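You operate a simulated robot arm through the tools that you are given. There is no shell and no other tool.

You are at the controls of a simulated robot arm. One attempt, no reset.

JOB
Grease the dry shaft nipple till its bead is full.
Fine: couple the grease coupling from the steel table, pump the yellow press lever, stop before grease is forced out, coupling back on its peg; the other nipples get none. Keep fingers out of oil and grease; leave none showing on the floor. Drop, pinch and damage nothing, leave nothing switched on.

Only the result counts: the job must be done as asked and must still hold three seconds after the hand-in. Knocking over, shifting, dropping, spilling or breaking anything else fails it.

ROBOT AND FRAMES
A 7-joint arm with a two-finger parallel gripper, fixed in place. Base frame: the origin is at the foot of the arm, x ahead of it, y to its left, z up. Lengths are in m, angles in degrees, forces in N, time in s.
With the tool pointing down near the work surface it reaches from about 0.4 to 0.9 m from the base axis. Its first joint turns from -143.0 to 143.0 degrees. Payload 3 kg.
The tool frame sits at the grasp point between the pads (the TCP): z along the fingers, y along the line on which they close. The tips reach 0.03 m beyond it. The gripper opens to 0.094 m. The fingers are 0.028 m wide and 0.01 m thick; the gripper's body (0.05 by 0.096 m) begins 0.055 m behind the TCP.
Orientation is told as [roll, pitch, yaw] about the base's x, y, z axes, in that order, counted from this pose: with the fingers straight down and closing along the base's y, the tool's x points along the base's -x, its y along +y and its z along -z.

CONTROLS
- The arm moves only by the tool step_arm. Its argument "commands" is a list that holds one entry, the list of rows, each a list of 7 numbers: the shift along the base's x, y, z in m, then the turn, a rotation vector about the base's x, y, z in degrees, then the opening, from 0 (shut) to 1 (fully open). In form: [[[dx, dy, dz, wx, wy, wz, fingers], ...]]. A call has 1 to 20 rows; each row shifts and turns the commanded pose from where the row before left it. Each row takes 0.2 s and may step no farther than 0.05 m and 8.6 degrees from the row before; otherwise, or with a gripper value out of range, the whole call is refused. A pose out of reach is approached as far as the arm can. The call stops where the force on the tool passes 60 N (or 10 N more than at its start, if that is more) or the arm is blocked; 0.2 s more then pass. The fingers move at their own pace (about 0.072 m/s each) and stop on an object; they squeeze with about 35 N. The grip force told is the motor's: it shows also when the fingers shut on nothing. Time passes only in rows, and 0.2 s behind the last, so rows that do not move let the fingers close. It gives the time, the measured TCP pose, the force on the tool (base axes), the opening and the grip force at its end, in the units of the frame above (readings bear some noise), with the torque about the TCP (base axes, N m) and any sound that the robot's microphone picked up.
- Cameras (640 x 400 px; columns grow to the right, rows downward): "scene" is fixed at [0.0495, -0.4992, 1.495]; the picture's right is [0.67, -0.74, 0.00], its down [-0.24, -0.22, -0.95] and it looks along [0.70, 0.63, -0.32] (base axes); focal length 316 px, centre (320, 200). "wrist" rides on the gripper at [0.076, 0.014, -0.103] in the tool frame; the picture's right is [-0.18, 0.98, 0.00], its down [-0.75, -0.14, -0.64] and it looks along [-0.63, -0.12, 0.77] (tool axes); focal length 243 px, centre (320, 200).
- get_image(camera): a new picture of that camera. The clock stands still meanwhile.
- pixel_to_xyz(camera, pixels): for up to 12 pixels [column, row] of the newest picture of that camera ("zoom" is the newest enlarged one), the place [x, y, z] in the base frame of the surface seen there, good to about 0.002 m. The clock stands still meanwhile.
- close_up(camera, box): a new picture of the part [left, top, right, bottom] of that camera's present view, enlarged. The clock stands still meanwhile.
- hand_in(): hands the job in; it is judged then, once.

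Leave the gripper open and the arm clear of the work at the hand-in unless told otherwise.

The tools are called after "Emit:" as name(argument=value, ...) on one line, values as JSON. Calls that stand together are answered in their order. step_arm: Moves the arm, as the interface text tells. Its arguments: {"type":"object","properties":{"commands":{"type":"array","items":{"type":"array","items":{"type":"array","items":{"type":"number"}}}}},"required":["commands"]} The other tools are called the same way: get_image (camera) takes a picture; pixel_to_xyz (camera, pixels) gives the place of the surface under pixels of a picture; close_up (camera, box) takes an enlarged picture of a part of a camera's view; hand_in () hands the job in.

At the start:

```text
clock: 0.0
tcp_pos: [0.3661, 0.2618, 1.3472]
tcp_rot: [0.1, 0.0, 0.0]
wrist_force: [0.8, 0.1, 0.6]
torque: [-0.02, -0.02, 0.05]
width: 0.0937
grasp_force: 0.0
```

scene: 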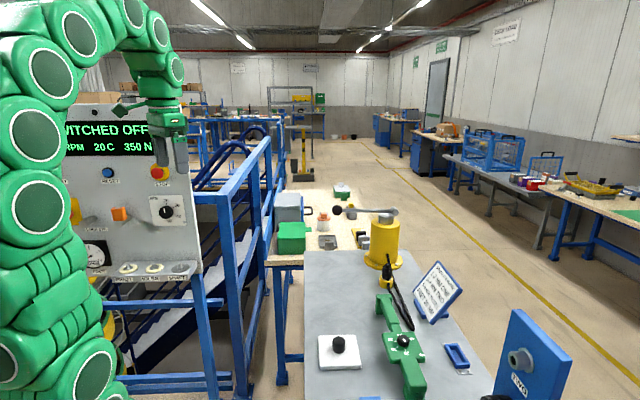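
wrist: 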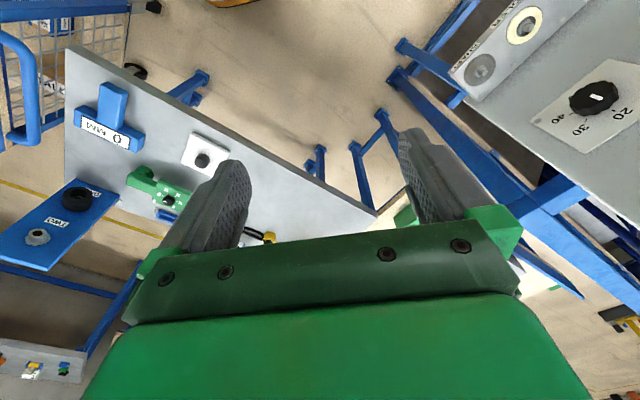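

I see a control panel at the left, and a steel table with a yellow press, a hose, a green part and a sign. I'll enlarge several areas to read labels and find the nipples.

Emit:
close_up(camera="scene", box=[260, 170, 500, 320])

Emit:
close_up(camera="scene", box=[300, 280, 492, 400])

Emit:
close_up(camera="scene", box=[50, 90, 210, 290])

Emit:
close_up(camera="scene", box=[440, 280, 632, 400])

Emit:
close_up(camera="scene", box=[400, 250, 480, 330])

```text
2.67 times, centred on (380, 245) of scene
```

zoom: 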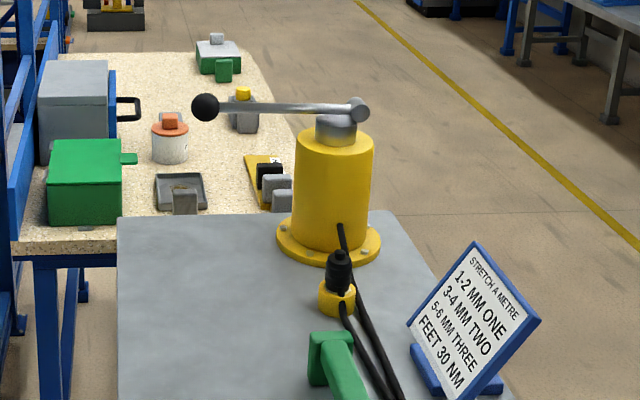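

```text
3.33 times, centred on (396, 340) of scene
```

zoom: 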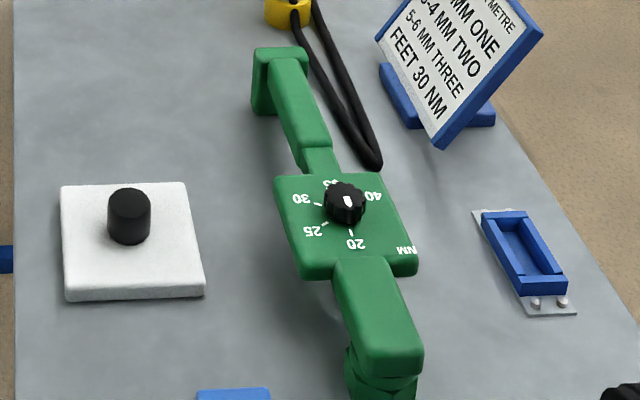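

```text
2.00 times, centred on (130, 190) of scene
```

zoom: 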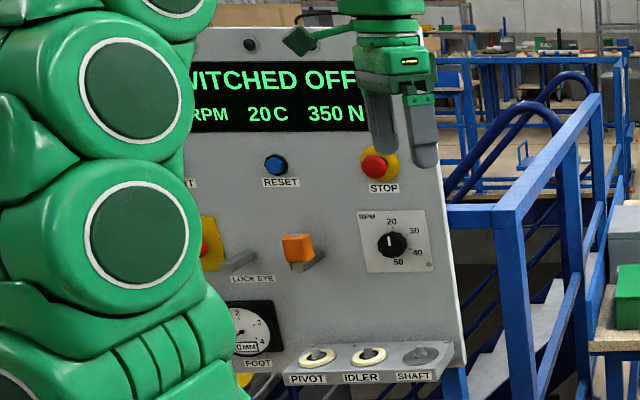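

```text
3.33 times, centred on (536, 340) of scene
```

zoom: 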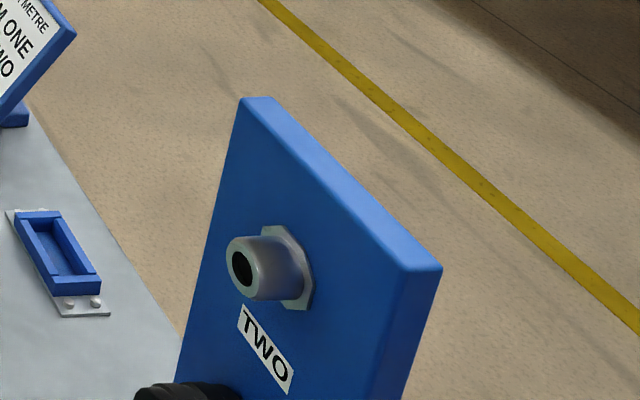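

```text
5.00 times, centred on (440, 290) of scene
```

zoom: 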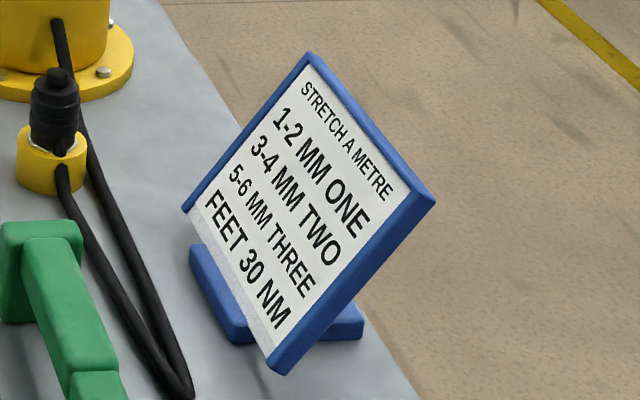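

The nipple shelf sits at the foot of the panel: PIVOT and IDLER have cream rings, SHAFT looks dry. I'll zoom in on the shelf, the coupling (black on a yellow peg) and the press, and measure points.

Emit:
close_up(camera="scene", box=[110, 245, 206, 305])

Emit:
pixel_to_xyz(camera="scene", pixels=[[128, 268], [154, 268], [179, 267], [170, 278], [388, 258], [387, 268], [387, 280], [338, 210], [365, 210], [391, 210], [384, 225], [384, 250]])

Emit:
close_up(camera="wrist", box=[440, 0, 640, 125])

Emit:
close_up(camera="scene", box=[350, 230, 430, 310])

```text
6.67 times, centred on (158, 275) of scene
```

zoom: 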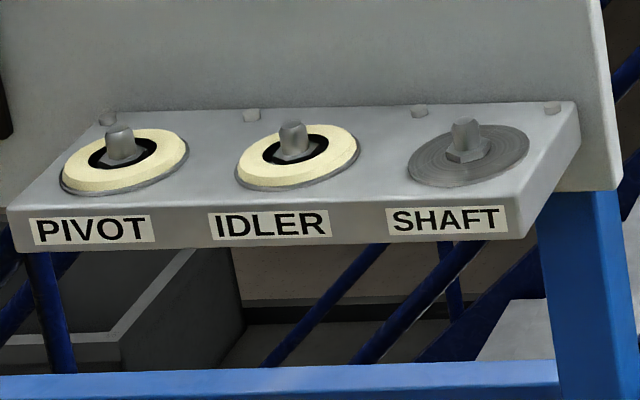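

```text
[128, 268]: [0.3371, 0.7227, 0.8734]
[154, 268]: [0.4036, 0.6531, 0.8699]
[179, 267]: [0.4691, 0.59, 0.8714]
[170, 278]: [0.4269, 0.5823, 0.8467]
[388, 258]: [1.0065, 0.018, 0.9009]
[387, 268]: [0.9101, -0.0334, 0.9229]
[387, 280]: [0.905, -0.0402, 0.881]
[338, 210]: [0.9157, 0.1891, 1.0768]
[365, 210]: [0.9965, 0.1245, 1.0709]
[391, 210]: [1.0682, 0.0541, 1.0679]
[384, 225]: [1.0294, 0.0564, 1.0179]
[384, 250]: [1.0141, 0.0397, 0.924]
```

```text
3.20 times, centred on (540, 62) of wrist
```

zoom: 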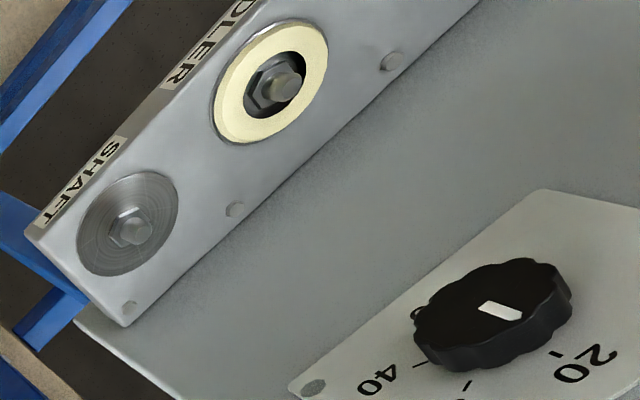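

```text
5.00 times, centred on (390, 270) of scene
```

zoom: 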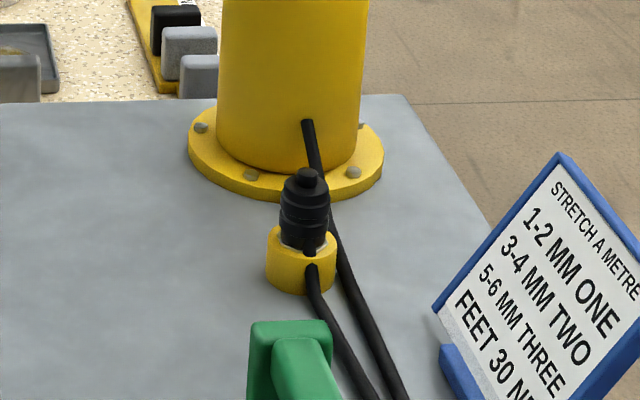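

The shaft nipple is dry: a bare disc with hex and stub pointing up at about (0.469, 0.590, 0.872). The coupling sits on its yellow peg near (0.91, -0.033, 0.92) and the lever ball is at about (0.916, 0.189, 1.077). I'll measure the table surface, nipple parts and lever more densely using enlarged views.

Emit:
close_up(camera="scene", box=[370, 250, 410, 295])

Emit:
pixel_to_xyz(camera="scene", pixels=[[340, 280], [320, 320], [308, 256], [405, 310], [338, 355], [338, 340], [435, 300], [400, 340], [388, 300], [460, 355], [530, 360], [365, 395]])

```text
8.89 times, centred on (390, 272) of scene
```

zoom: 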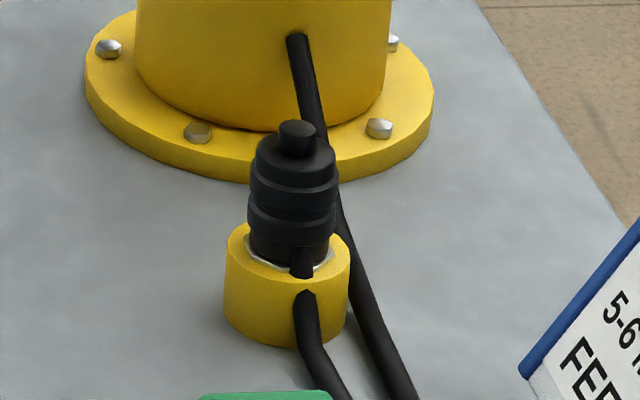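

```text
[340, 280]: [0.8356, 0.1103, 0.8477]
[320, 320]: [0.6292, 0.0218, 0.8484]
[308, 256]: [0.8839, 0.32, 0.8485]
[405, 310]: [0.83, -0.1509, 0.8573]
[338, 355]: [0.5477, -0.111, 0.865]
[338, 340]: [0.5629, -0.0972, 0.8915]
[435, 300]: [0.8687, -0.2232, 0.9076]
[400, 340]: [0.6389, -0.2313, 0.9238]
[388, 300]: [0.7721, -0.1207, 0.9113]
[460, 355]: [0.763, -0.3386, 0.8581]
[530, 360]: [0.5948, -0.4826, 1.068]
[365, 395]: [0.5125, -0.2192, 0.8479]
```

The coupling is a black ridged body in a yellow cup with a slot that the hose passes through on the camera side. I'll measure its details on this enlarged view.

Emit:
pixel_to_xyz(camera="zoom", pixels=[[297, 127], [297, 148], [265, 165], [325, 165], [255, 190], [332, 190], [292, 185], [292, 225], [240, 250], [340, 250], [300, 262], [305, 305]])

Emit:
pixel_to_xyz(camera="zoom", pixels=[[252, 335], [330, 345], [330, 385], [320, 150], [345, 220], [298, 45], [230, 300], [285, 340], [400, 385], [298, 240], [285, 265], [318, 262]])

```text
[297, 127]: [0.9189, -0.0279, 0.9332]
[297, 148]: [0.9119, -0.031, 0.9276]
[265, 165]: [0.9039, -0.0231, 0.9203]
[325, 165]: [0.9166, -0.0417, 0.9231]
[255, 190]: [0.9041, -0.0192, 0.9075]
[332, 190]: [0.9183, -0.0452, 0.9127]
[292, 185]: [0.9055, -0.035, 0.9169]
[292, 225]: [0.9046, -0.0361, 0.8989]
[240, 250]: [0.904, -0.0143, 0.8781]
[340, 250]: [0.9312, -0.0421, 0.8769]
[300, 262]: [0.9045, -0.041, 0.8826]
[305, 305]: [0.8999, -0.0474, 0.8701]
```

```text
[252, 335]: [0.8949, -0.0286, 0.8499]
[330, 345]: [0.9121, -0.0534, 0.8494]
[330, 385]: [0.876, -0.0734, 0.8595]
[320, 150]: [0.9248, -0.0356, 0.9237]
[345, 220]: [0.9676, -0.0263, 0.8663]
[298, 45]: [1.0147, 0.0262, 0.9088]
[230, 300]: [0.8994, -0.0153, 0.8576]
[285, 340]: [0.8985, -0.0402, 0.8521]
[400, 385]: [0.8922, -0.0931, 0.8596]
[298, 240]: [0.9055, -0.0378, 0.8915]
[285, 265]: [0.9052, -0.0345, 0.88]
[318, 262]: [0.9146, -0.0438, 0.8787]
```

Coupling axis is about (0.917, -0.026), with the body from the cup rim at z 0.879 to the top at 0.934. Now I'll take fine measurements of the shaft nipple and the lever.

Emit:
close_up(camera="scene", box=[160, 255, 208, 285])

Emit:
pixel_to_xyz(camera="zoom", pixels=[[255, 95], [255, 120], [255, 140], [150, 155], [255, 180], [370, 120], [320, 85], [180, 60], [450, 50], [390, 180], [100, 190], [380, 230]])

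Emit:
close_up(camera="scene", box=[324, 195, 412, 250])

Emit:
pixel_to_xyz(camera="zoom", pixels=[[95, 110], [60, 110], [130, 115], [95, 75], [95, 145], [200, 110], [350, 120], [450, 120], [500, 120], [530, 130], [450, 170], [350, 200]])

```text
13.33 times, centred on (184, 270) of scene
```

zoom: 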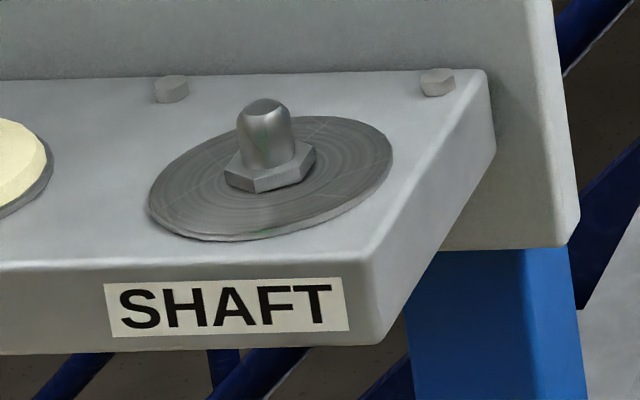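

```text
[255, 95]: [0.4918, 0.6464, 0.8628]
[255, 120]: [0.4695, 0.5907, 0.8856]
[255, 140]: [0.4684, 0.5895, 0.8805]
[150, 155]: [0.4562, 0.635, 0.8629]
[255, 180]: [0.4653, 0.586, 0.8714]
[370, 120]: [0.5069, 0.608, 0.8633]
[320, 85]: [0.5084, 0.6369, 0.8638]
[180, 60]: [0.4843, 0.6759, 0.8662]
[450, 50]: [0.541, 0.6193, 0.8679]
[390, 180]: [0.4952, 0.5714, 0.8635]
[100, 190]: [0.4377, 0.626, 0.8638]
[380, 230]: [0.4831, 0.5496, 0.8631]
```

```text
7.27 times, centred on (368, 222) of scene
```

zoom: 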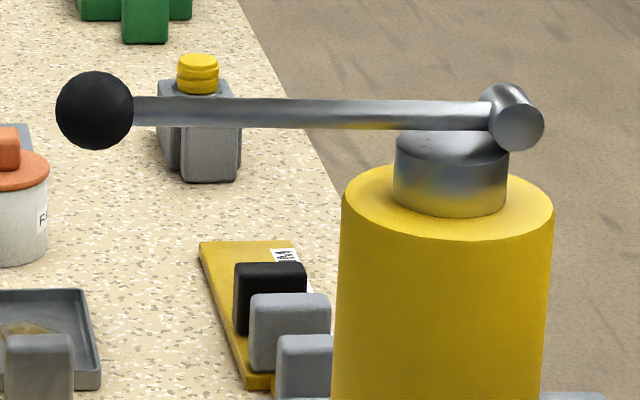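

```text
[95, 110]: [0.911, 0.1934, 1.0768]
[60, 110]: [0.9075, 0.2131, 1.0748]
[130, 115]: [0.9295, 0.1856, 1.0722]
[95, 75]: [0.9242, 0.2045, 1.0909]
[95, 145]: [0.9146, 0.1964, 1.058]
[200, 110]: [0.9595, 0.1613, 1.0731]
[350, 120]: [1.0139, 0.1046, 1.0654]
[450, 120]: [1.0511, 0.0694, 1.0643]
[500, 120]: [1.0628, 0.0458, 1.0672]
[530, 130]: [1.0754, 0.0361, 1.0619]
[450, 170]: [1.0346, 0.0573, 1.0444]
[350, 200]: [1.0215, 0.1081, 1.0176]
```

The nipple stub is vertical, with its tip at about z 0.89 and its disc at 0.865. The lever ball is near (0.923, 0.203, 1.074), and the lever swings vertically about an axis near (1.07, 0.05, 1.065). Next I'll carry the open gripper over the table to look at the coupling with the wrist camera.

Emit:
step_arm(commands=[[[0.032, -0.0243, -0.0164, 0, 0, 0, 1], [0.032, -0.0243, -0.0164, 0, 0, 0, 1], [0.032, -0.0243, -0.0164, 0, 0, 0, 1], [0.032, -0.0243, -0.0164, 0, 0, 0, 1], [0.032, -0.0243, -0.0164, 0, 0, 0, 1], [0.032, -0.0243, -0.0164, 0, 0, 0, 1], [0.032, -0.0243, -0.0164, 0, 0, 0, 1], [0.032, -0.0243, -0.0164, 0, 0, 0, 1], [0.032, -0.0243, -0.0164, 0, 0, 0, 1], [0.032, -0.0243, -0.0164, 0, 0, 0, 1], [0.032, -0.0243, -0.0164, 0, 0, 0, 1], [0.032, -0.0243, -0.0164, 0, 0, 0, 1]]])

Emit:
get_image(camera="wrist")

Emit:
get_image(camera="scene")

```text
clock: 2.6
tcp_pos: [0.7489, -0.0294, 1.1511]
tcp_rot: [0.0, -0.1, 0.1]
wrist_force: [0.4, 0.4, 0.5]
torque: [0.05, 0.01, -0.04]
width: 0.0942
grasp_force: 0.0
```

```text
taken
```

wrist: 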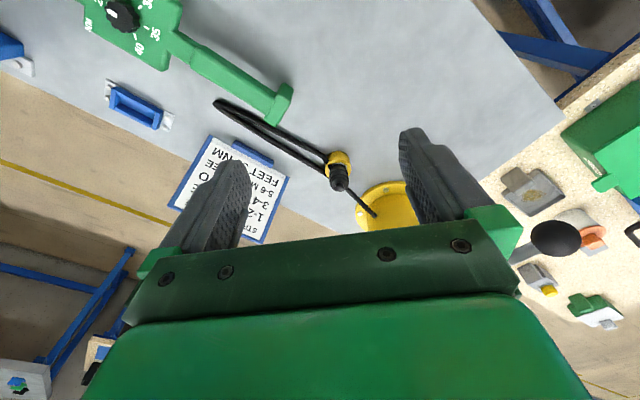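

```text
taken
```

scene: 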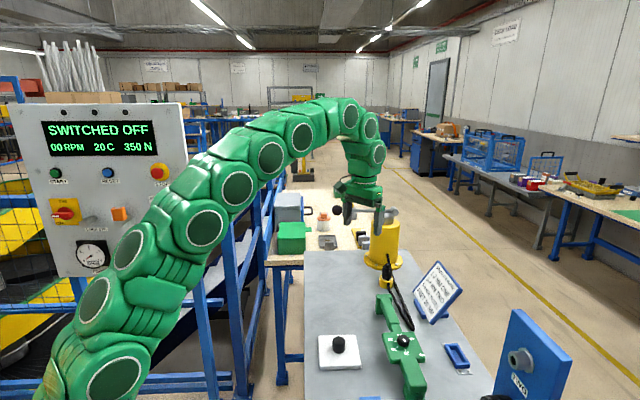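

The pose was reached cleanly. I'll look closely at the coupling (wrist pixels around 338,170) and measure it, and read the panel again now that the arm has moved off it.

Emit:
close_up(camera="wrist", box=[290, 130, 402, 200])

Emit:
pixel_to_xyz(camera="wrist", pixels=[[338, 165], [338, 180], [340, 188], [330, 175], [348, 175], [340, 155], [327, 160], [350, 160], [320, 150], [280, 130], [220, 103], [557, 236]])

Emit:
close_up(camera="scene", box=[10, 90, 210, 290])

```text
5.71 times, centred on (346, 165) of wrist
```

zoom: 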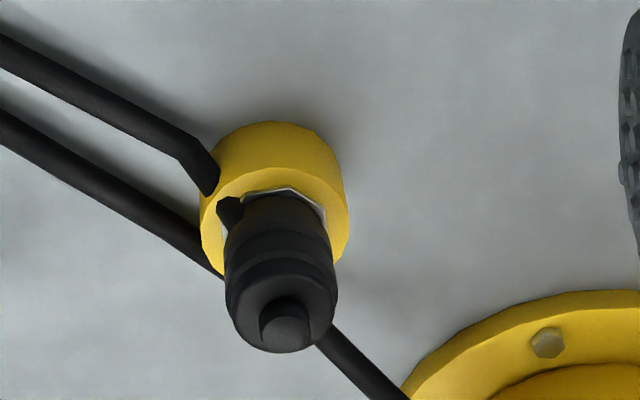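

```text
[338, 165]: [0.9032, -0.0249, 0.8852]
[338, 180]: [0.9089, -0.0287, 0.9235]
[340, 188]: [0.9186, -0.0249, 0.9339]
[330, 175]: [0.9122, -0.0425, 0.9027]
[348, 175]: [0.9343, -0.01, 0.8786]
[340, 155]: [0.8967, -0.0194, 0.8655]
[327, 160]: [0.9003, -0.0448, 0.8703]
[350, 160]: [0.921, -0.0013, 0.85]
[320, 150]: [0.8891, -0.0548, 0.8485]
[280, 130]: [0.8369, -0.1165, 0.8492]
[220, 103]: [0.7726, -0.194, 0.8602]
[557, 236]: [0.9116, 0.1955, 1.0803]
```

```text
2.00 times, centred on (110, 190) of scene
```

zoom: 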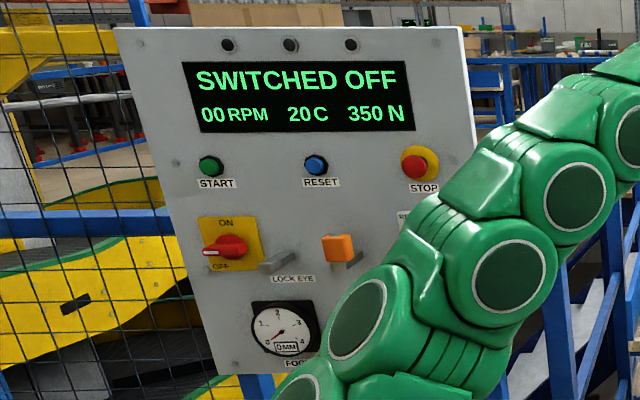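

The coupling axis is about (0.9187, -0.0265), and its hose stub points toward azimuth −135°, so the table is turned 45°. Closing the fingers along azimuth 135° keeps them clear of the stub and will run parallel to the panel later. I'll turn the tool +45° about z and move above the coupling at z 1.05.

Emit:
step_arm(commands=[[[0.01, 0, 0, 0, 0, 7.5, 1], [0.01, 0, 0, 0, 0, 7.5, 1], [0.01, 0, 0, 0, 0, 7.5, 1], [0.01, 0, 0, 0, 0, 7.5, 1], [0.01, 0, 0, 0, 0, 7.5, 1], [0.01, 0, 0, 0, 0, 7.5, 1], [0.022, 0, -0.016, 0, 0, 0, 1], [0.022, 0, -0.016, 0, 0, 0, 1], [0.022, 0, -0.016, 0, 0, 0, 1], [0.022, 0, -0.016, 0, 0, 0, 1], [0.022, 0.003, -0.016, 0, 0, 0, 1], [0, 0, -0.02, 0, 0, 0, 1]]])

Emit:
get_image(camera="wrist")

Emit:
get_image(camera="scene")

```text
clock: 5.2
tcp_pos: [0.8709, -0.0299, 1.025]
tcp_rot: [0.1, 0.0, 45.0]
wrist_force: [0.1, -0.4, -0.1]
torque: [0.0, 0.02, 0.02]
width: 0.0939
grasp_force: 0.1
out of reach, approached as far as the arm can: row 7, 8, 9, 10, 11
```

```text
taken
```

wrist: 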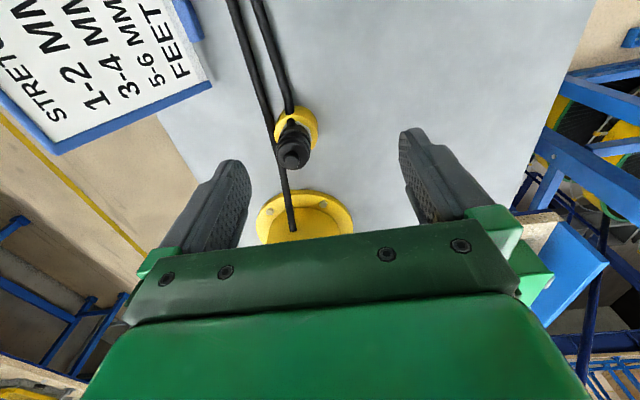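

```text
taken
```

scene: 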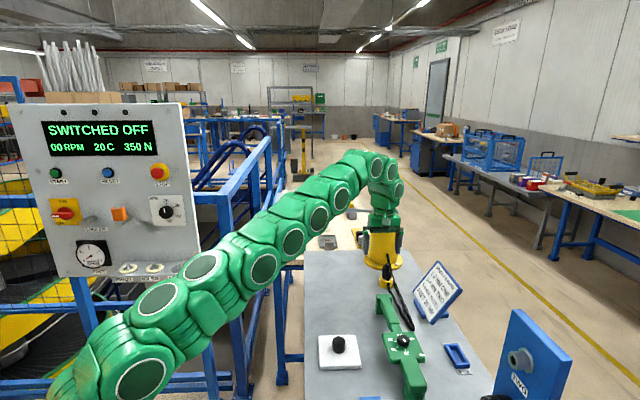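

The vertical tool runs out of reach at about r = 0.87 here. I'll tilt it 30° about the closing line, so the hand leans back toward −u, away from the press and later away from the panel. Then I'll stop above the coupling and look.

Emit:
step_arm(commands=[[[0, 0, 0, 5.303, -5.303, 0, 1], [0, 0, 0, 5.303, -5.303, 0, 1], [0, 0, 0, 5.303, -5.303, 0, 1], [0, 0, 0, 5.303, -5.303, 0, 1], [0.0159, 0.0011, -0.005, 0, 0, 0, 1], [0.0159, 0.0011, -0.005, 0, 0, 0, 1], [0.0159, 0.0012, -0.005, 0, 0, 0, 1]]])

Emit:
get_image(camera="wrist")

Emit:
get_image(camera="scene")

```text
clock: 6.8
tcp_pos: [0.9188, -0.0258, 1.0104]
tcp_rot: [0.0, -29.9, 45.0]
wrist_force: [1.0, 0.1, 0.1]
torque: [-0.01, 0.03, 0.04]
width: 0.0941
grasp_force: 0.1
```

```text
taken
```

wrist: 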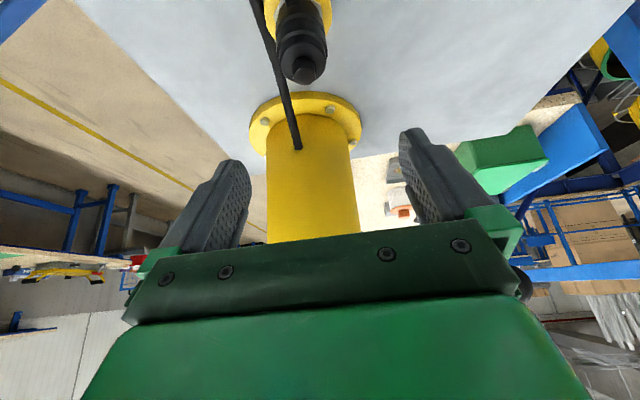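

```text
taken
```

scene: 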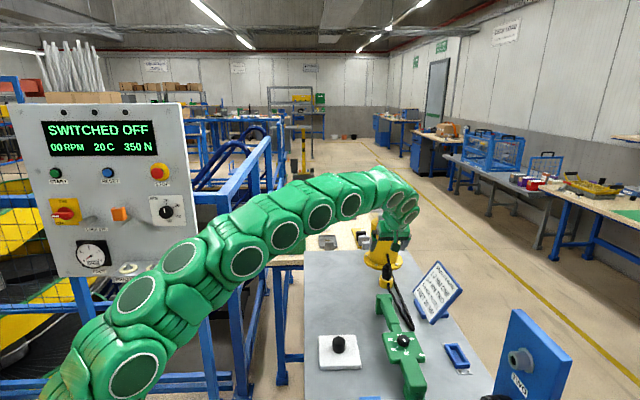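

The tilt worked, with the TCP at (0.919, -0.026, 1.010). The coupling's top knob is at wrist pixel (305,70). I'll refine its place from this side.

Emit:
close_up(camera="wrist", box=[250, 0, 362, 90])

Emit:
pixel_to_xyz(camera="wrist", pixels=[[305, 72], [305, 60], [283, 60], [324, 60], [282, 45], [325, 45], [303, 40], [302, 20], [285, 20], [320, 20], [330, 10], [270, 10]])

```text
4.44 times, centred on (306, 45) of wrist
```

zoom: 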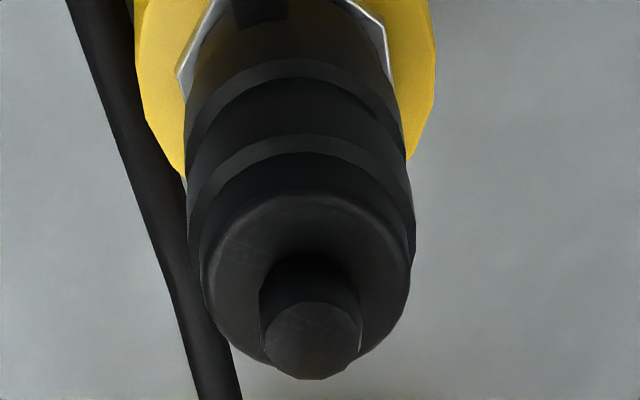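

```text
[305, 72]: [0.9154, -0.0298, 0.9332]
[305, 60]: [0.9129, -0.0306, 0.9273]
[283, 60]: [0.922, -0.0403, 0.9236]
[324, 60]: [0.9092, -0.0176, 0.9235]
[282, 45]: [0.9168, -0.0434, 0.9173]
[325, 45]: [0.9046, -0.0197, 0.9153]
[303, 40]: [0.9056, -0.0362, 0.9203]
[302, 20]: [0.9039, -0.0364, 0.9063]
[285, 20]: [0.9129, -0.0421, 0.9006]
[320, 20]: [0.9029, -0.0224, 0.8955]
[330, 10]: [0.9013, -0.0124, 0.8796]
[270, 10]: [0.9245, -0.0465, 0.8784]
```

The axis is at about (0.917, -0.026), within 2 mm of the TCP. I'll lower straight down to z about 0.920 so the tips stay above the cup rim (0.879), still open, then check.

Emit:
step_arm(commands=[[[-0.001, 0, -0.015, 0, 0, 0, 1], [0, 0, -0.015, 0, 0, 0, 1], [0, 0, -0.015, 0, 0, 0, 1], [0, 0, -0.015, 0, 0, 0, 1], [0, 0, -0.015, 0, 0, 0, 1], [0, 0, -0.015, 0, 0, 0, 1]]])

Emit:
get_image(camera="wrist")

Emit:
close_up(camera="scene", box=[340, 220, 436, 310])

```text
clock: 8.2
tcp_pos: [0.9171, -0.0245, 0.9216]
tcp_rot: [0.1, -30.1, 45.0]
wrist_force: [0.4, -0.9, -0.1]
torque: [0.03, -0.01, -0.02]
width: 0.094
grasp_force: 0.0
```

```text
taken
```

wrist: 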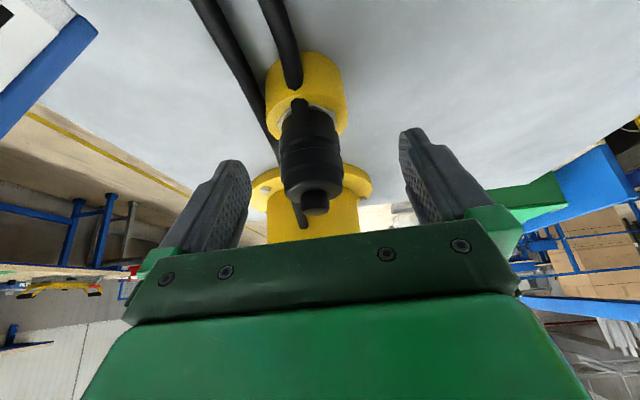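

```text
4.44 times, centred on (388, 265) of scene
```

zoom: 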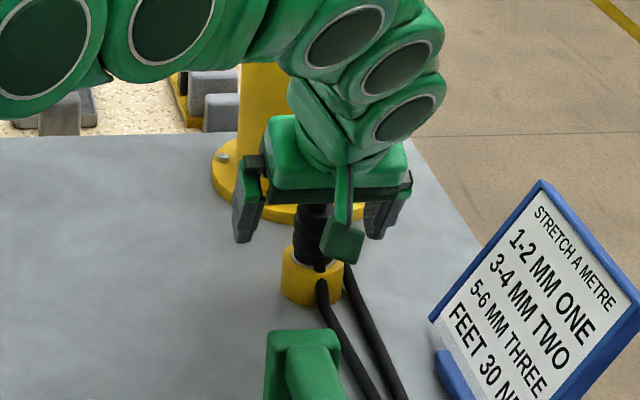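

The coupling stands between the pads (wrist pixel about 313,170) and the tips are clear of the cup and hose. I'll close the fingers with no motion.

Emit:
step_arm(commands=[[[0, 0, 0, 0, 0, 0, 0.5], [0, 0, 0, 0, 0, 0, 0.3], [0, 0, 0, 0, 0, 0, 0.1], [0, 0, 0, 0, 0, 0, 0], [0, 0, 0, 0, 0, 0, 0]]])

Emit:
get_image(camera="wrist")

```text
clock: 9.4
tcp_pos: [0.9176, -0.0261, 0.9217]
tcp_rot: [-0.1, -30.1, 44.9]
wrist_force: [14.5, -11.8, 0.6]
torque: [-0.4, -0.47, 0.07]
width: 0.0333
grasp_force: 35.1
```

```text
taken
```

wrist: 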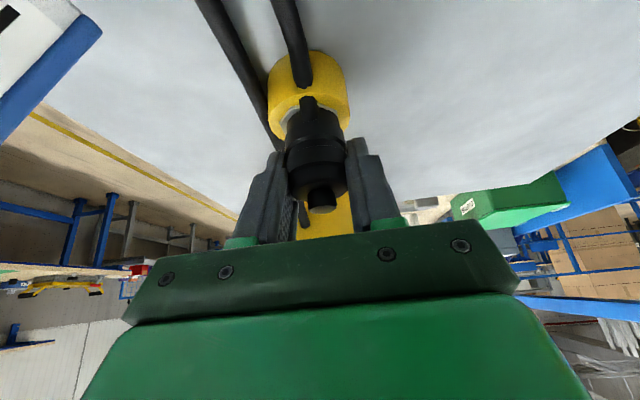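

The coupling is gripped at 0.033 m, but the tool feels about 19 N sideways, so I'm roughly 1 mm off centre. I'll shift 1.2 mm along (+x, −y) to relieve that before lifting.

Emit:
step_arm(commands=[[[0.0009, -0.0009, 0, 0, 0, 0, 0], [0, 0, 0, 0, 0, 0, 0]]])

```text
clock: 10.0
tcp_pos: [0.918, -0.0275, 0.9209]
tcp_rot: [0.1, -29.9, 45.0]
wrist_force: [1.4, -5.1, 0.9]
torque: [-0.17, -0.01, 0.02]
width: 0.0329
grasp_force: 34.9
```

The sideways force is down to a few N. I'll lift straight up in small steps, watching the force from the hose.

Emit:
step_arm(commands=[[[0, 0, 0.005, 0, 0, 0, 0], [0, 0, 0.005, 0, 0, 0, 0], [0, 0, 0.01, 0, 0, 0, 0], [0, 0, 0.01, 0, 0, 0, 0], [0, 0, 0.01, 0, 0, 0, 0], [0, 0, 0.01, 0, 0, 0, 0]]])

Emit:
get_image(camera="wrist")

Emit:
get_image(camera="scene")

```text
clock: 11.4
tcp_pos: [0.9198, -0.0255, 0.9703]
tcp_rot: [0.1, -29.9, 45.0]
wrist_force: [0.5, 0.8, -1.1]
torque: [0.0, 0.02, -0.01]
width: 0.0327
grasp_force: 34.7
```

```text
taken
```

wrist: 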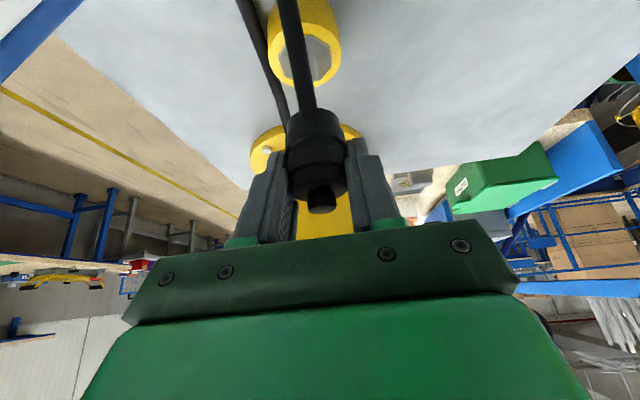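

```text
taken
```

scene: 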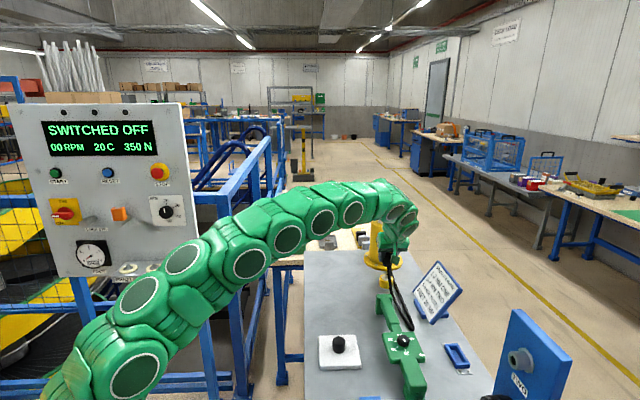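

The coupling is out of the cup with only small forces. I'll take a closer look to find its lower end and check that it sits upright.

Emit:
close_up(camera="scene", box=[360, 215, 424, 295])

Emit:
pixel_to_xyz(camera="zoom", pixels=[[300, 200], [300, 240], [300, 260], [320, 280], [340, 260], [280, 270], [320, 230], [300, 290]])

Emit:
close_up(camera="wrist", box=[250, 0, 390, 220])

```text
5.00 times, centred on (392, 255) of scene
```

zoom: 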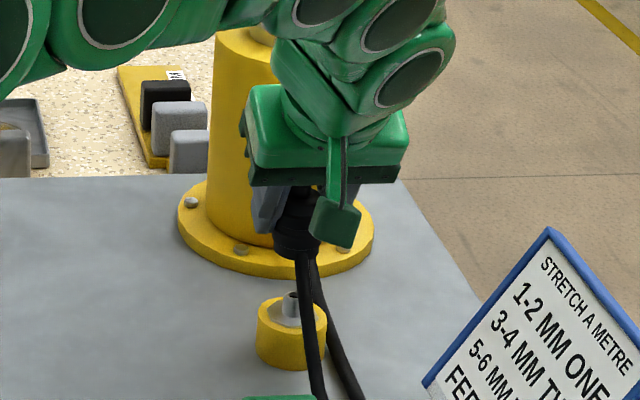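

```text
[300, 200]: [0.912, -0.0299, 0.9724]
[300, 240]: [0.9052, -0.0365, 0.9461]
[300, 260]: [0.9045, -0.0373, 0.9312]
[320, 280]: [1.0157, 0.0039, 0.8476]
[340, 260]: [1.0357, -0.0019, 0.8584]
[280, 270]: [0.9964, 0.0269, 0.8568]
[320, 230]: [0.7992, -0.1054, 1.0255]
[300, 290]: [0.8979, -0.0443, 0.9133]
```

```text
1.82 times, centred on (320, 110) of wrist
```

zoom: 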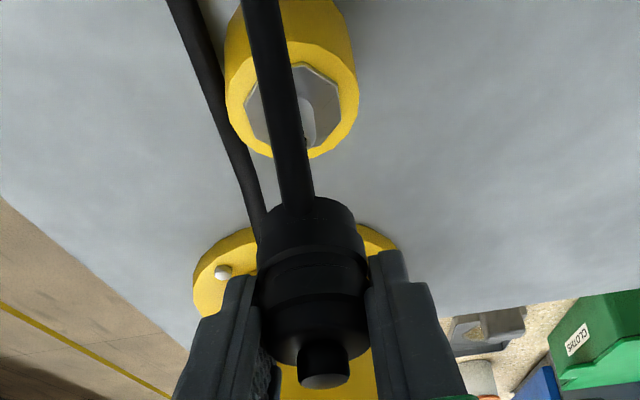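

The peg holds a nipple-like stub inside the cup, and the hose hangs from the coupling's side. I'll measure the stub and the coupling's lower edge so I know the seating offset.

Emit:
close_up(camera="scene", box=[375, 250, 407, 290])

Emit:
pixel_to_xyz(camera="zoom", pixels=[[243, 195], [240, 175], [240, 210], [220, 220], [180, 230], [200, 300], [255, 60], [240, 70], [265, 85], [300, 80], [285, 95], [270, 130]])

```text
10.00 times, centred on (391, 270) of scene
```

zoom: 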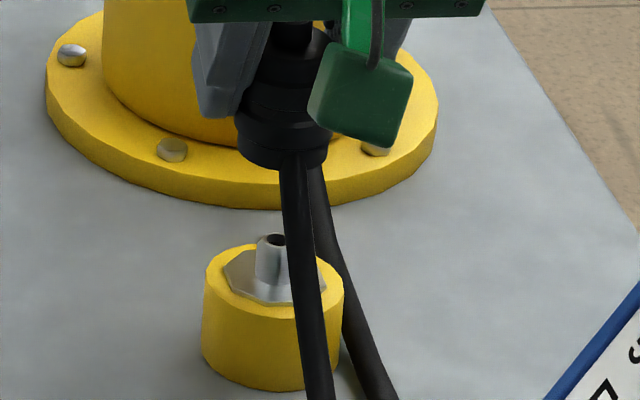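

```text
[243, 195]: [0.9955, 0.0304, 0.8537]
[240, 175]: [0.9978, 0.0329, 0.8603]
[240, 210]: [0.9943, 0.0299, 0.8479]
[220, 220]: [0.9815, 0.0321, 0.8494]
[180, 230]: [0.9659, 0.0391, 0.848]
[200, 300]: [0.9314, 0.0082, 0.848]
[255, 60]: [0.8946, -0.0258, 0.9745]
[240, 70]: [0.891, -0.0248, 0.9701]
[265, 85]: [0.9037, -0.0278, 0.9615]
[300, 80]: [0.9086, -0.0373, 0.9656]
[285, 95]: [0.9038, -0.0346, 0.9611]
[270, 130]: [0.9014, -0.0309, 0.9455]
```

Emit:
pixel_to_xyz(camera="zoom", pixels=[[270, 238], [268, 250], [266, 265], [262, 285], [235, 280], [215, 270], [250, 300], [220, 310], [260, 155], [250, 150], [300, 155], [275, 163]])

```text
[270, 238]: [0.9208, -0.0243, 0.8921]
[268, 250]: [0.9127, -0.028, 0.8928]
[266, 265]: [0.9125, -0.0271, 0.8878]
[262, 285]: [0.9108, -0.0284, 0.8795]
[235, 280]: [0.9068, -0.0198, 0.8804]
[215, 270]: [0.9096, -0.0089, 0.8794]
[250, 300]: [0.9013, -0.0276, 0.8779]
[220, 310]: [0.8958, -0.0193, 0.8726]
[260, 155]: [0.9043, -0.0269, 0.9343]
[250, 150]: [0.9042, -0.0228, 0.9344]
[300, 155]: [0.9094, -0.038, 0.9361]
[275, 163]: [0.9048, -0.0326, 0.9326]
```

The peg collar top is at 0.879, the stub tip at about 0.893, and the coupling's lower face sat at about 0.881 with the TCP at 0.921. So the lower face is roughly 0.040 below the TCP. Before carrying it over, I'll measure the fence, panel, knob and bench items along the way.

Emit:
get_image(camera="scene")

Emit:
pixel_to_xyz(camera="scene", pixels=[[226, 205], [245, 180], [265, 150], [197, 200], [210, 202], [292, 232], [288, 205], [330, 240], [340, 210], [166, 211], [190, 245], [185, 130]])

Emit:
pixel_to_xyz(camera="scene", pixels=[[120, 215], [105, 215], [65, 212], [158, 172], [110, 172], [230, 260], [92, 255], [130, 268], [153, 268], [284, 330], [304, 300], [296, 262]])

```text
taken
```

scene: 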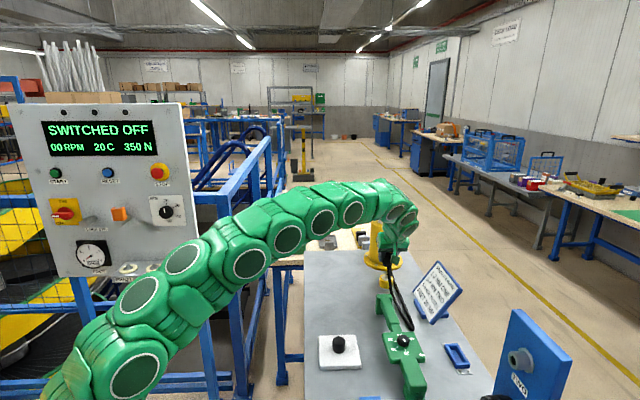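

```text
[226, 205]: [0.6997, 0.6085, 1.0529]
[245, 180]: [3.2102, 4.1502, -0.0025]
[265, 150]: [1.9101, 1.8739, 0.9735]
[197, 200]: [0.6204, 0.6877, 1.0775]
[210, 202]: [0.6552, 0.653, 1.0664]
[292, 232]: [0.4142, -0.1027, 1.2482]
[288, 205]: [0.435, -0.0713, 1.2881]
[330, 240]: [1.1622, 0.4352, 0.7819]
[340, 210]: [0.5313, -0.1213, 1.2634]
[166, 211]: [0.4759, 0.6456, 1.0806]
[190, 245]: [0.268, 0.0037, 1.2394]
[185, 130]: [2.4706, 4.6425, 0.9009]
```

```text
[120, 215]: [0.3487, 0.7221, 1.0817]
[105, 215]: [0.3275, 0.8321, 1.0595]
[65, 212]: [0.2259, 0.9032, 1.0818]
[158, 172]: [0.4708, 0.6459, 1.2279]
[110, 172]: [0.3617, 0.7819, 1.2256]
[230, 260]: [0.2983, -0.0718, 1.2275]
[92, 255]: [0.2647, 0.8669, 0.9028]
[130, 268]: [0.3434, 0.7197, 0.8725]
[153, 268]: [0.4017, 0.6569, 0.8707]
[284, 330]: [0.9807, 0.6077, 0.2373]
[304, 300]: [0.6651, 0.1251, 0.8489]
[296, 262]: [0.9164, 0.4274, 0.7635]
```

The route is clear: a straight line along (−x, +y) at z about 1.03 keeps 0.16 m off the lever, stays in front of the panel and avoids the fence. I'll rise and carry the first part, watching the force for hose drag.

Emit:
step_arm(commands=[[[0, 0, 0.02, 0, 0, 0, 0], [0, 0, 0.02, 0, 0, 0, 0], [-0.014, 0.014, 0.015, 0, 0, 0, 0], [-0.02, 0.02, 0.005, 0, 0, 0, 0], [-0.02, 0.02, 0, 0, 0, 0, 0], [-0.02, 0.02, 0, 0, 0, 0, 0], [-0.02, 0.02, 0, 0, 0, 0, 0], [-0.02, 0.02, 0, 0, 0, 0, 0]]])

Emit:
get_image(camera="scene")

Emit:
get_image(camera="wrist")

```text
clock: 13.2
tcp_pos: [0.8032, 0.0859, 1.0311]
tcp_rot: [-0.1, -30.0, 45.0]
wrist_force: [1.0, -0.4, -0.5]
torque: [0.01, 0.01, 0.02]
width: 0.033
grasp_force: 34.9
```

```text
taken
```

scene: 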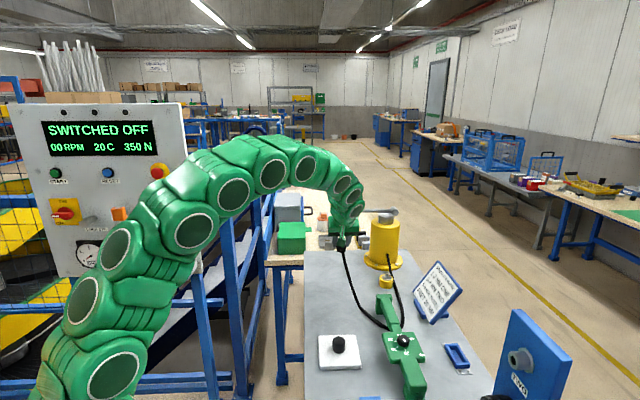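

```text
taken
```

wrist: 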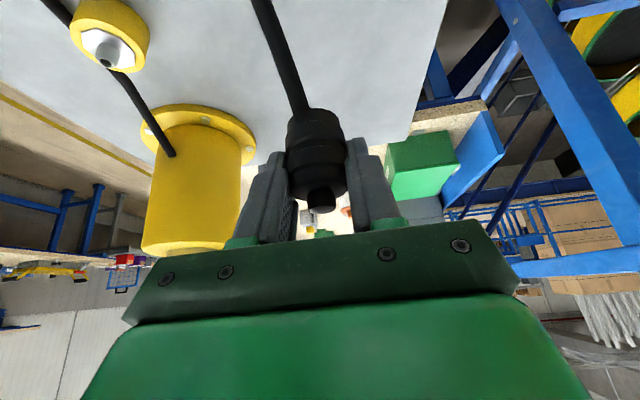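

Forces are negligible. The hose hangs in a loop whose low point is near the wrench end (scene about 385,325). I'll check that it isn't dragging the wrench.

Emit:
close_up(camera="scene", box=[320, 220, 448, 340])

Emit:
pixel_to_xyz(camera="scene", pixels=[[350, 285], [370, 317], [384, 327], [395, 320], [402, 305], [394, 280], [384, 300], [343, 241]])

```text
3.33 times, centred on (384, 280) of scene
```

zoom: 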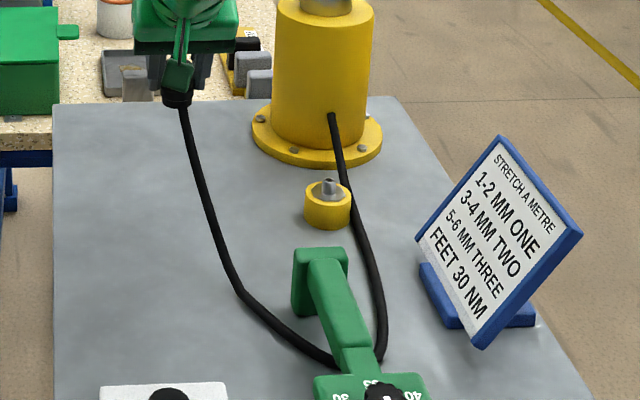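

```text
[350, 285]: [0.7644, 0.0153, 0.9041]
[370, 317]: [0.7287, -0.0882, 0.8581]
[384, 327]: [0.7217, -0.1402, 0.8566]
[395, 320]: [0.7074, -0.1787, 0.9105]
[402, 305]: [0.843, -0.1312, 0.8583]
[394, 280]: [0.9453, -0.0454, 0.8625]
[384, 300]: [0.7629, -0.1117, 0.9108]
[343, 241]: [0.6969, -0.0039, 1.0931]
```

The wrench hasn't moved (same pixels as before), and the hose simply lies on the table around it. I'll carry on along the line with moderate steps.

Emit:
step_arm(commands=[[[-0.028, 0.028, 0, 0, 0, 0, 0], [-0.028, 0.028, 0, 0, 0, 0, 0], [-0.028, 0.028, 0, 0, 0, 0, 0], [-0.028, 0.028, 0, 0, 0, 0, 0], [-0.028, 0.028, 0, 0, 0, 0, 0], [-0.028, 0.028, 0, 0, 0, 0, 0]]])

Emit:
get_image(camera="scene")

```text
clock: 14.6
tcp_pos: [0.6365, 0.2545, 1.0302]
tcp_rot: [-0.2, -30.2, 45.0]
wrist_force: [0.3, -0.1, 0.2]
torque: [0.0, 0.01, -0.02]
width: 0.0325
grasp_force: 34.4
```

```text
taken
```

scene: 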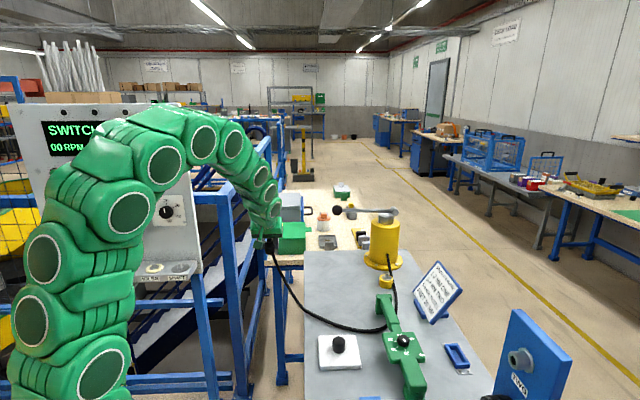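

Still no load, and the hose lies slack across the table. I'll carry on toward the spot in front of the shaft nipple.

Emit:
step_arm(commands=[[[-0.025, 0.025, 0, 0, 0, 0, 0], [-0.025, 0.025, 0, 0, 0, 0, 0], [-0.025, 0.025, 0, 0, 0, 0, 0], [-0.025, 0.025, 0, 0, 0, 0, 0]]])

Emit:
get_image(camera="scene")

Emit:
get_image(camera="wrist")

```text
clock: 15.6
tcp_pos: [0.5347, 0.3535, 1.0301]
tcp_rot: [0.0, -29.9, 45.0]
wrist_force: [1.0, 0.1, -0.9]
torque: [-0.01, 0.01, -0.03]
width: 0.0327
grasp_force: 35.3
```

```text
taken
```

scene: 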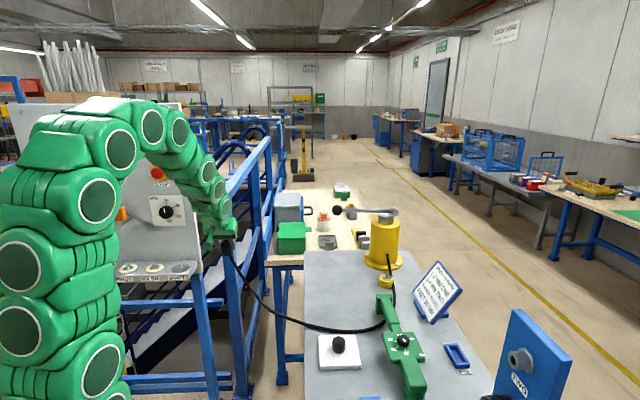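

```text
taken
```

wrist: 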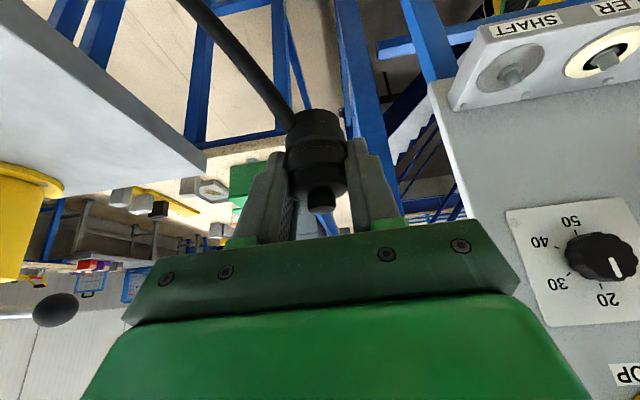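

The shaft nipple now shows in both views (scene about 180,268; wrist about 512,72). I'll fix its axis with close-ups from both sides.

Emit:
close_up(camera="wrist", box=[460, 20, 620, 120])

Emit:
pixel_to_xyz(camera="zoom", pixels=[[195, 225], [205, 205], [212, 190], [75, 210], [330, 190], [150, 290], [240, 110], [205, 180], [600, 170], [440, 200], [560, 130], [210, 250]])

Emit:
close_up(camera="scene", box=[160, 255, 208, 285])

Emit:
pixel_to_xyz(camera="zoom", pixels=[[265, 103], [265, 108], [265, 125], [268, 165], [152, 200], [390, 160], [300, 120], [235, 238], [240, 125], [290, 125], [230, 165], [312, 150]])

```text
4.00 times, centred on (540, 70) of wrist
```

zoom: 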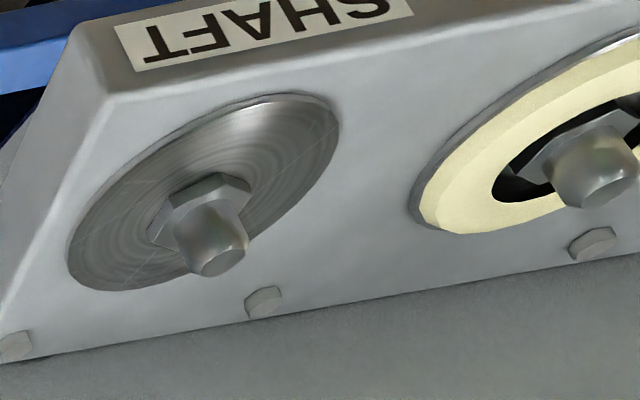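

```text
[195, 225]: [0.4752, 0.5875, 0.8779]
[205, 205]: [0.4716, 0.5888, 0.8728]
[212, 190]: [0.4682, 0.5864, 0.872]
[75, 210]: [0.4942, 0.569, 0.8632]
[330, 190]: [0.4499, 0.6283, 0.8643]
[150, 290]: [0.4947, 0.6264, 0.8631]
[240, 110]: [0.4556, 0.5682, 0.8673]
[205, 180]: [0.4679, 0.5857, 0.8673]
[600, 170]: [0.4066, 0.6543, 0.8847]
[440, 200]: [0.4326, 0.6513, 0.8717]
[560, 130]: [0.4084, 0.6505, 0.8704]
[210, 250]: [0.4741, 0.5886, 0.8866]
```

```text
13.33 times, centred on (184, 270) of scene
```

zoom: 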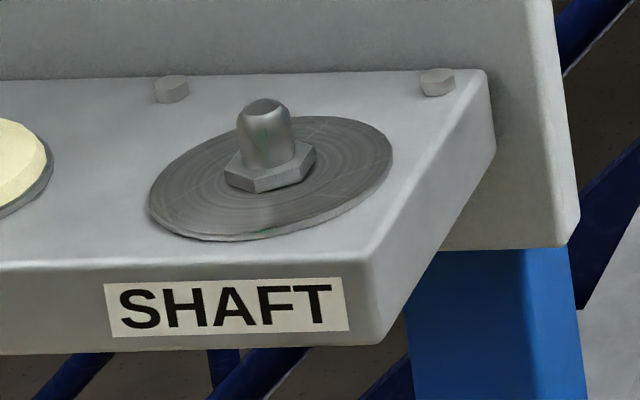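

```text
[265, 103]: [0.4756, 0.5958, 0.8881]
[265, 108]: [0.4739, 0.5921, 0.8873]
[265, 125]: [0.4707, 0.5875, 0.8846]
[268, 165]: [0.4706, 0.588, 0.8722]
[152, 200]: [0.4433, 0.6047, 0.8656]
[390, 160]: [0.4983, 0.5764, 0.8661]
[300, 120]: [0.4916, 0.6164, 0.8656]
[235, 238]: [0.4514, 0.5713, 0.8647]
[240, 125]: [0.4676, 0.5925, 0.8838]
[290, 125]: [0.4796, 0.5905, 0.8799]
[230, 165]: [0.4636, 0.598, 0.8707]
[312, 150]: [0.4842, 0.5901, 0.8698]
```

Nipple axis estimate is about (0.473, 0.5925), with the tip at z 0.888, the disc at 0.8655, and the full beads next door reaching 0.872. Next I'll check where the coupling axis sits relative to the TCP, from the scene camera.

Emit:
close_up(camera="scene", box=[200, 205, 264, 265])

Emit:
close_up(camera="wrist", box=[260, 90, 380, 220])

Emit:
pixel_to_xyz(camera="wrist", pixels=[[321, 198], [321, 185], [318, 165], [318, 140], [318, 120], [295, 120], [340, 120], [290, 165], [345, 165], [300, 185], [343, 185], [321, 206]])

```text
6.67 times, centred on (232, 235) of scene
```

zoom: 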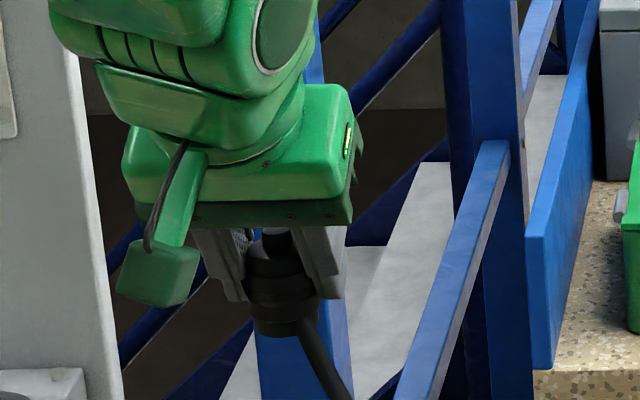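

```text
3.08 times, centred on (320, 155) of wrist
```

zoom: 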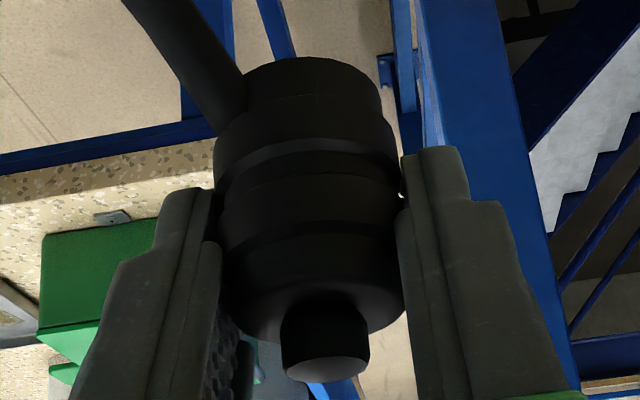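

```text
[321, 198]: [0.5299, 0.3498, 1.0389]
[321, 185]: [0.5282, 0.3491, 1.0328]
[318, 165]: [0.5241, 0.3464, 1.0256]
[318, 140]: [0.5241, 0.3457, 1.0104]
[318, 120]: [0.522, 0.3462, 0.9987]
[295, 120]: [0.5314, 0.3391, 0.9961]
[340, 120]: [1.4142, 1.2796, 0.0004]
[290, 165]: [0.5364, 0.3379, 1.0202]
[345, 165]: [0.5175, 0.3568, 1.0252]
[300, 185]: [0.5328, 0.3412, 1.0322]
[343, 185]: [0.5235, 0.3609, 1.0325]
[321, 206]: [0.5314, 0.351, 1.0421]
```

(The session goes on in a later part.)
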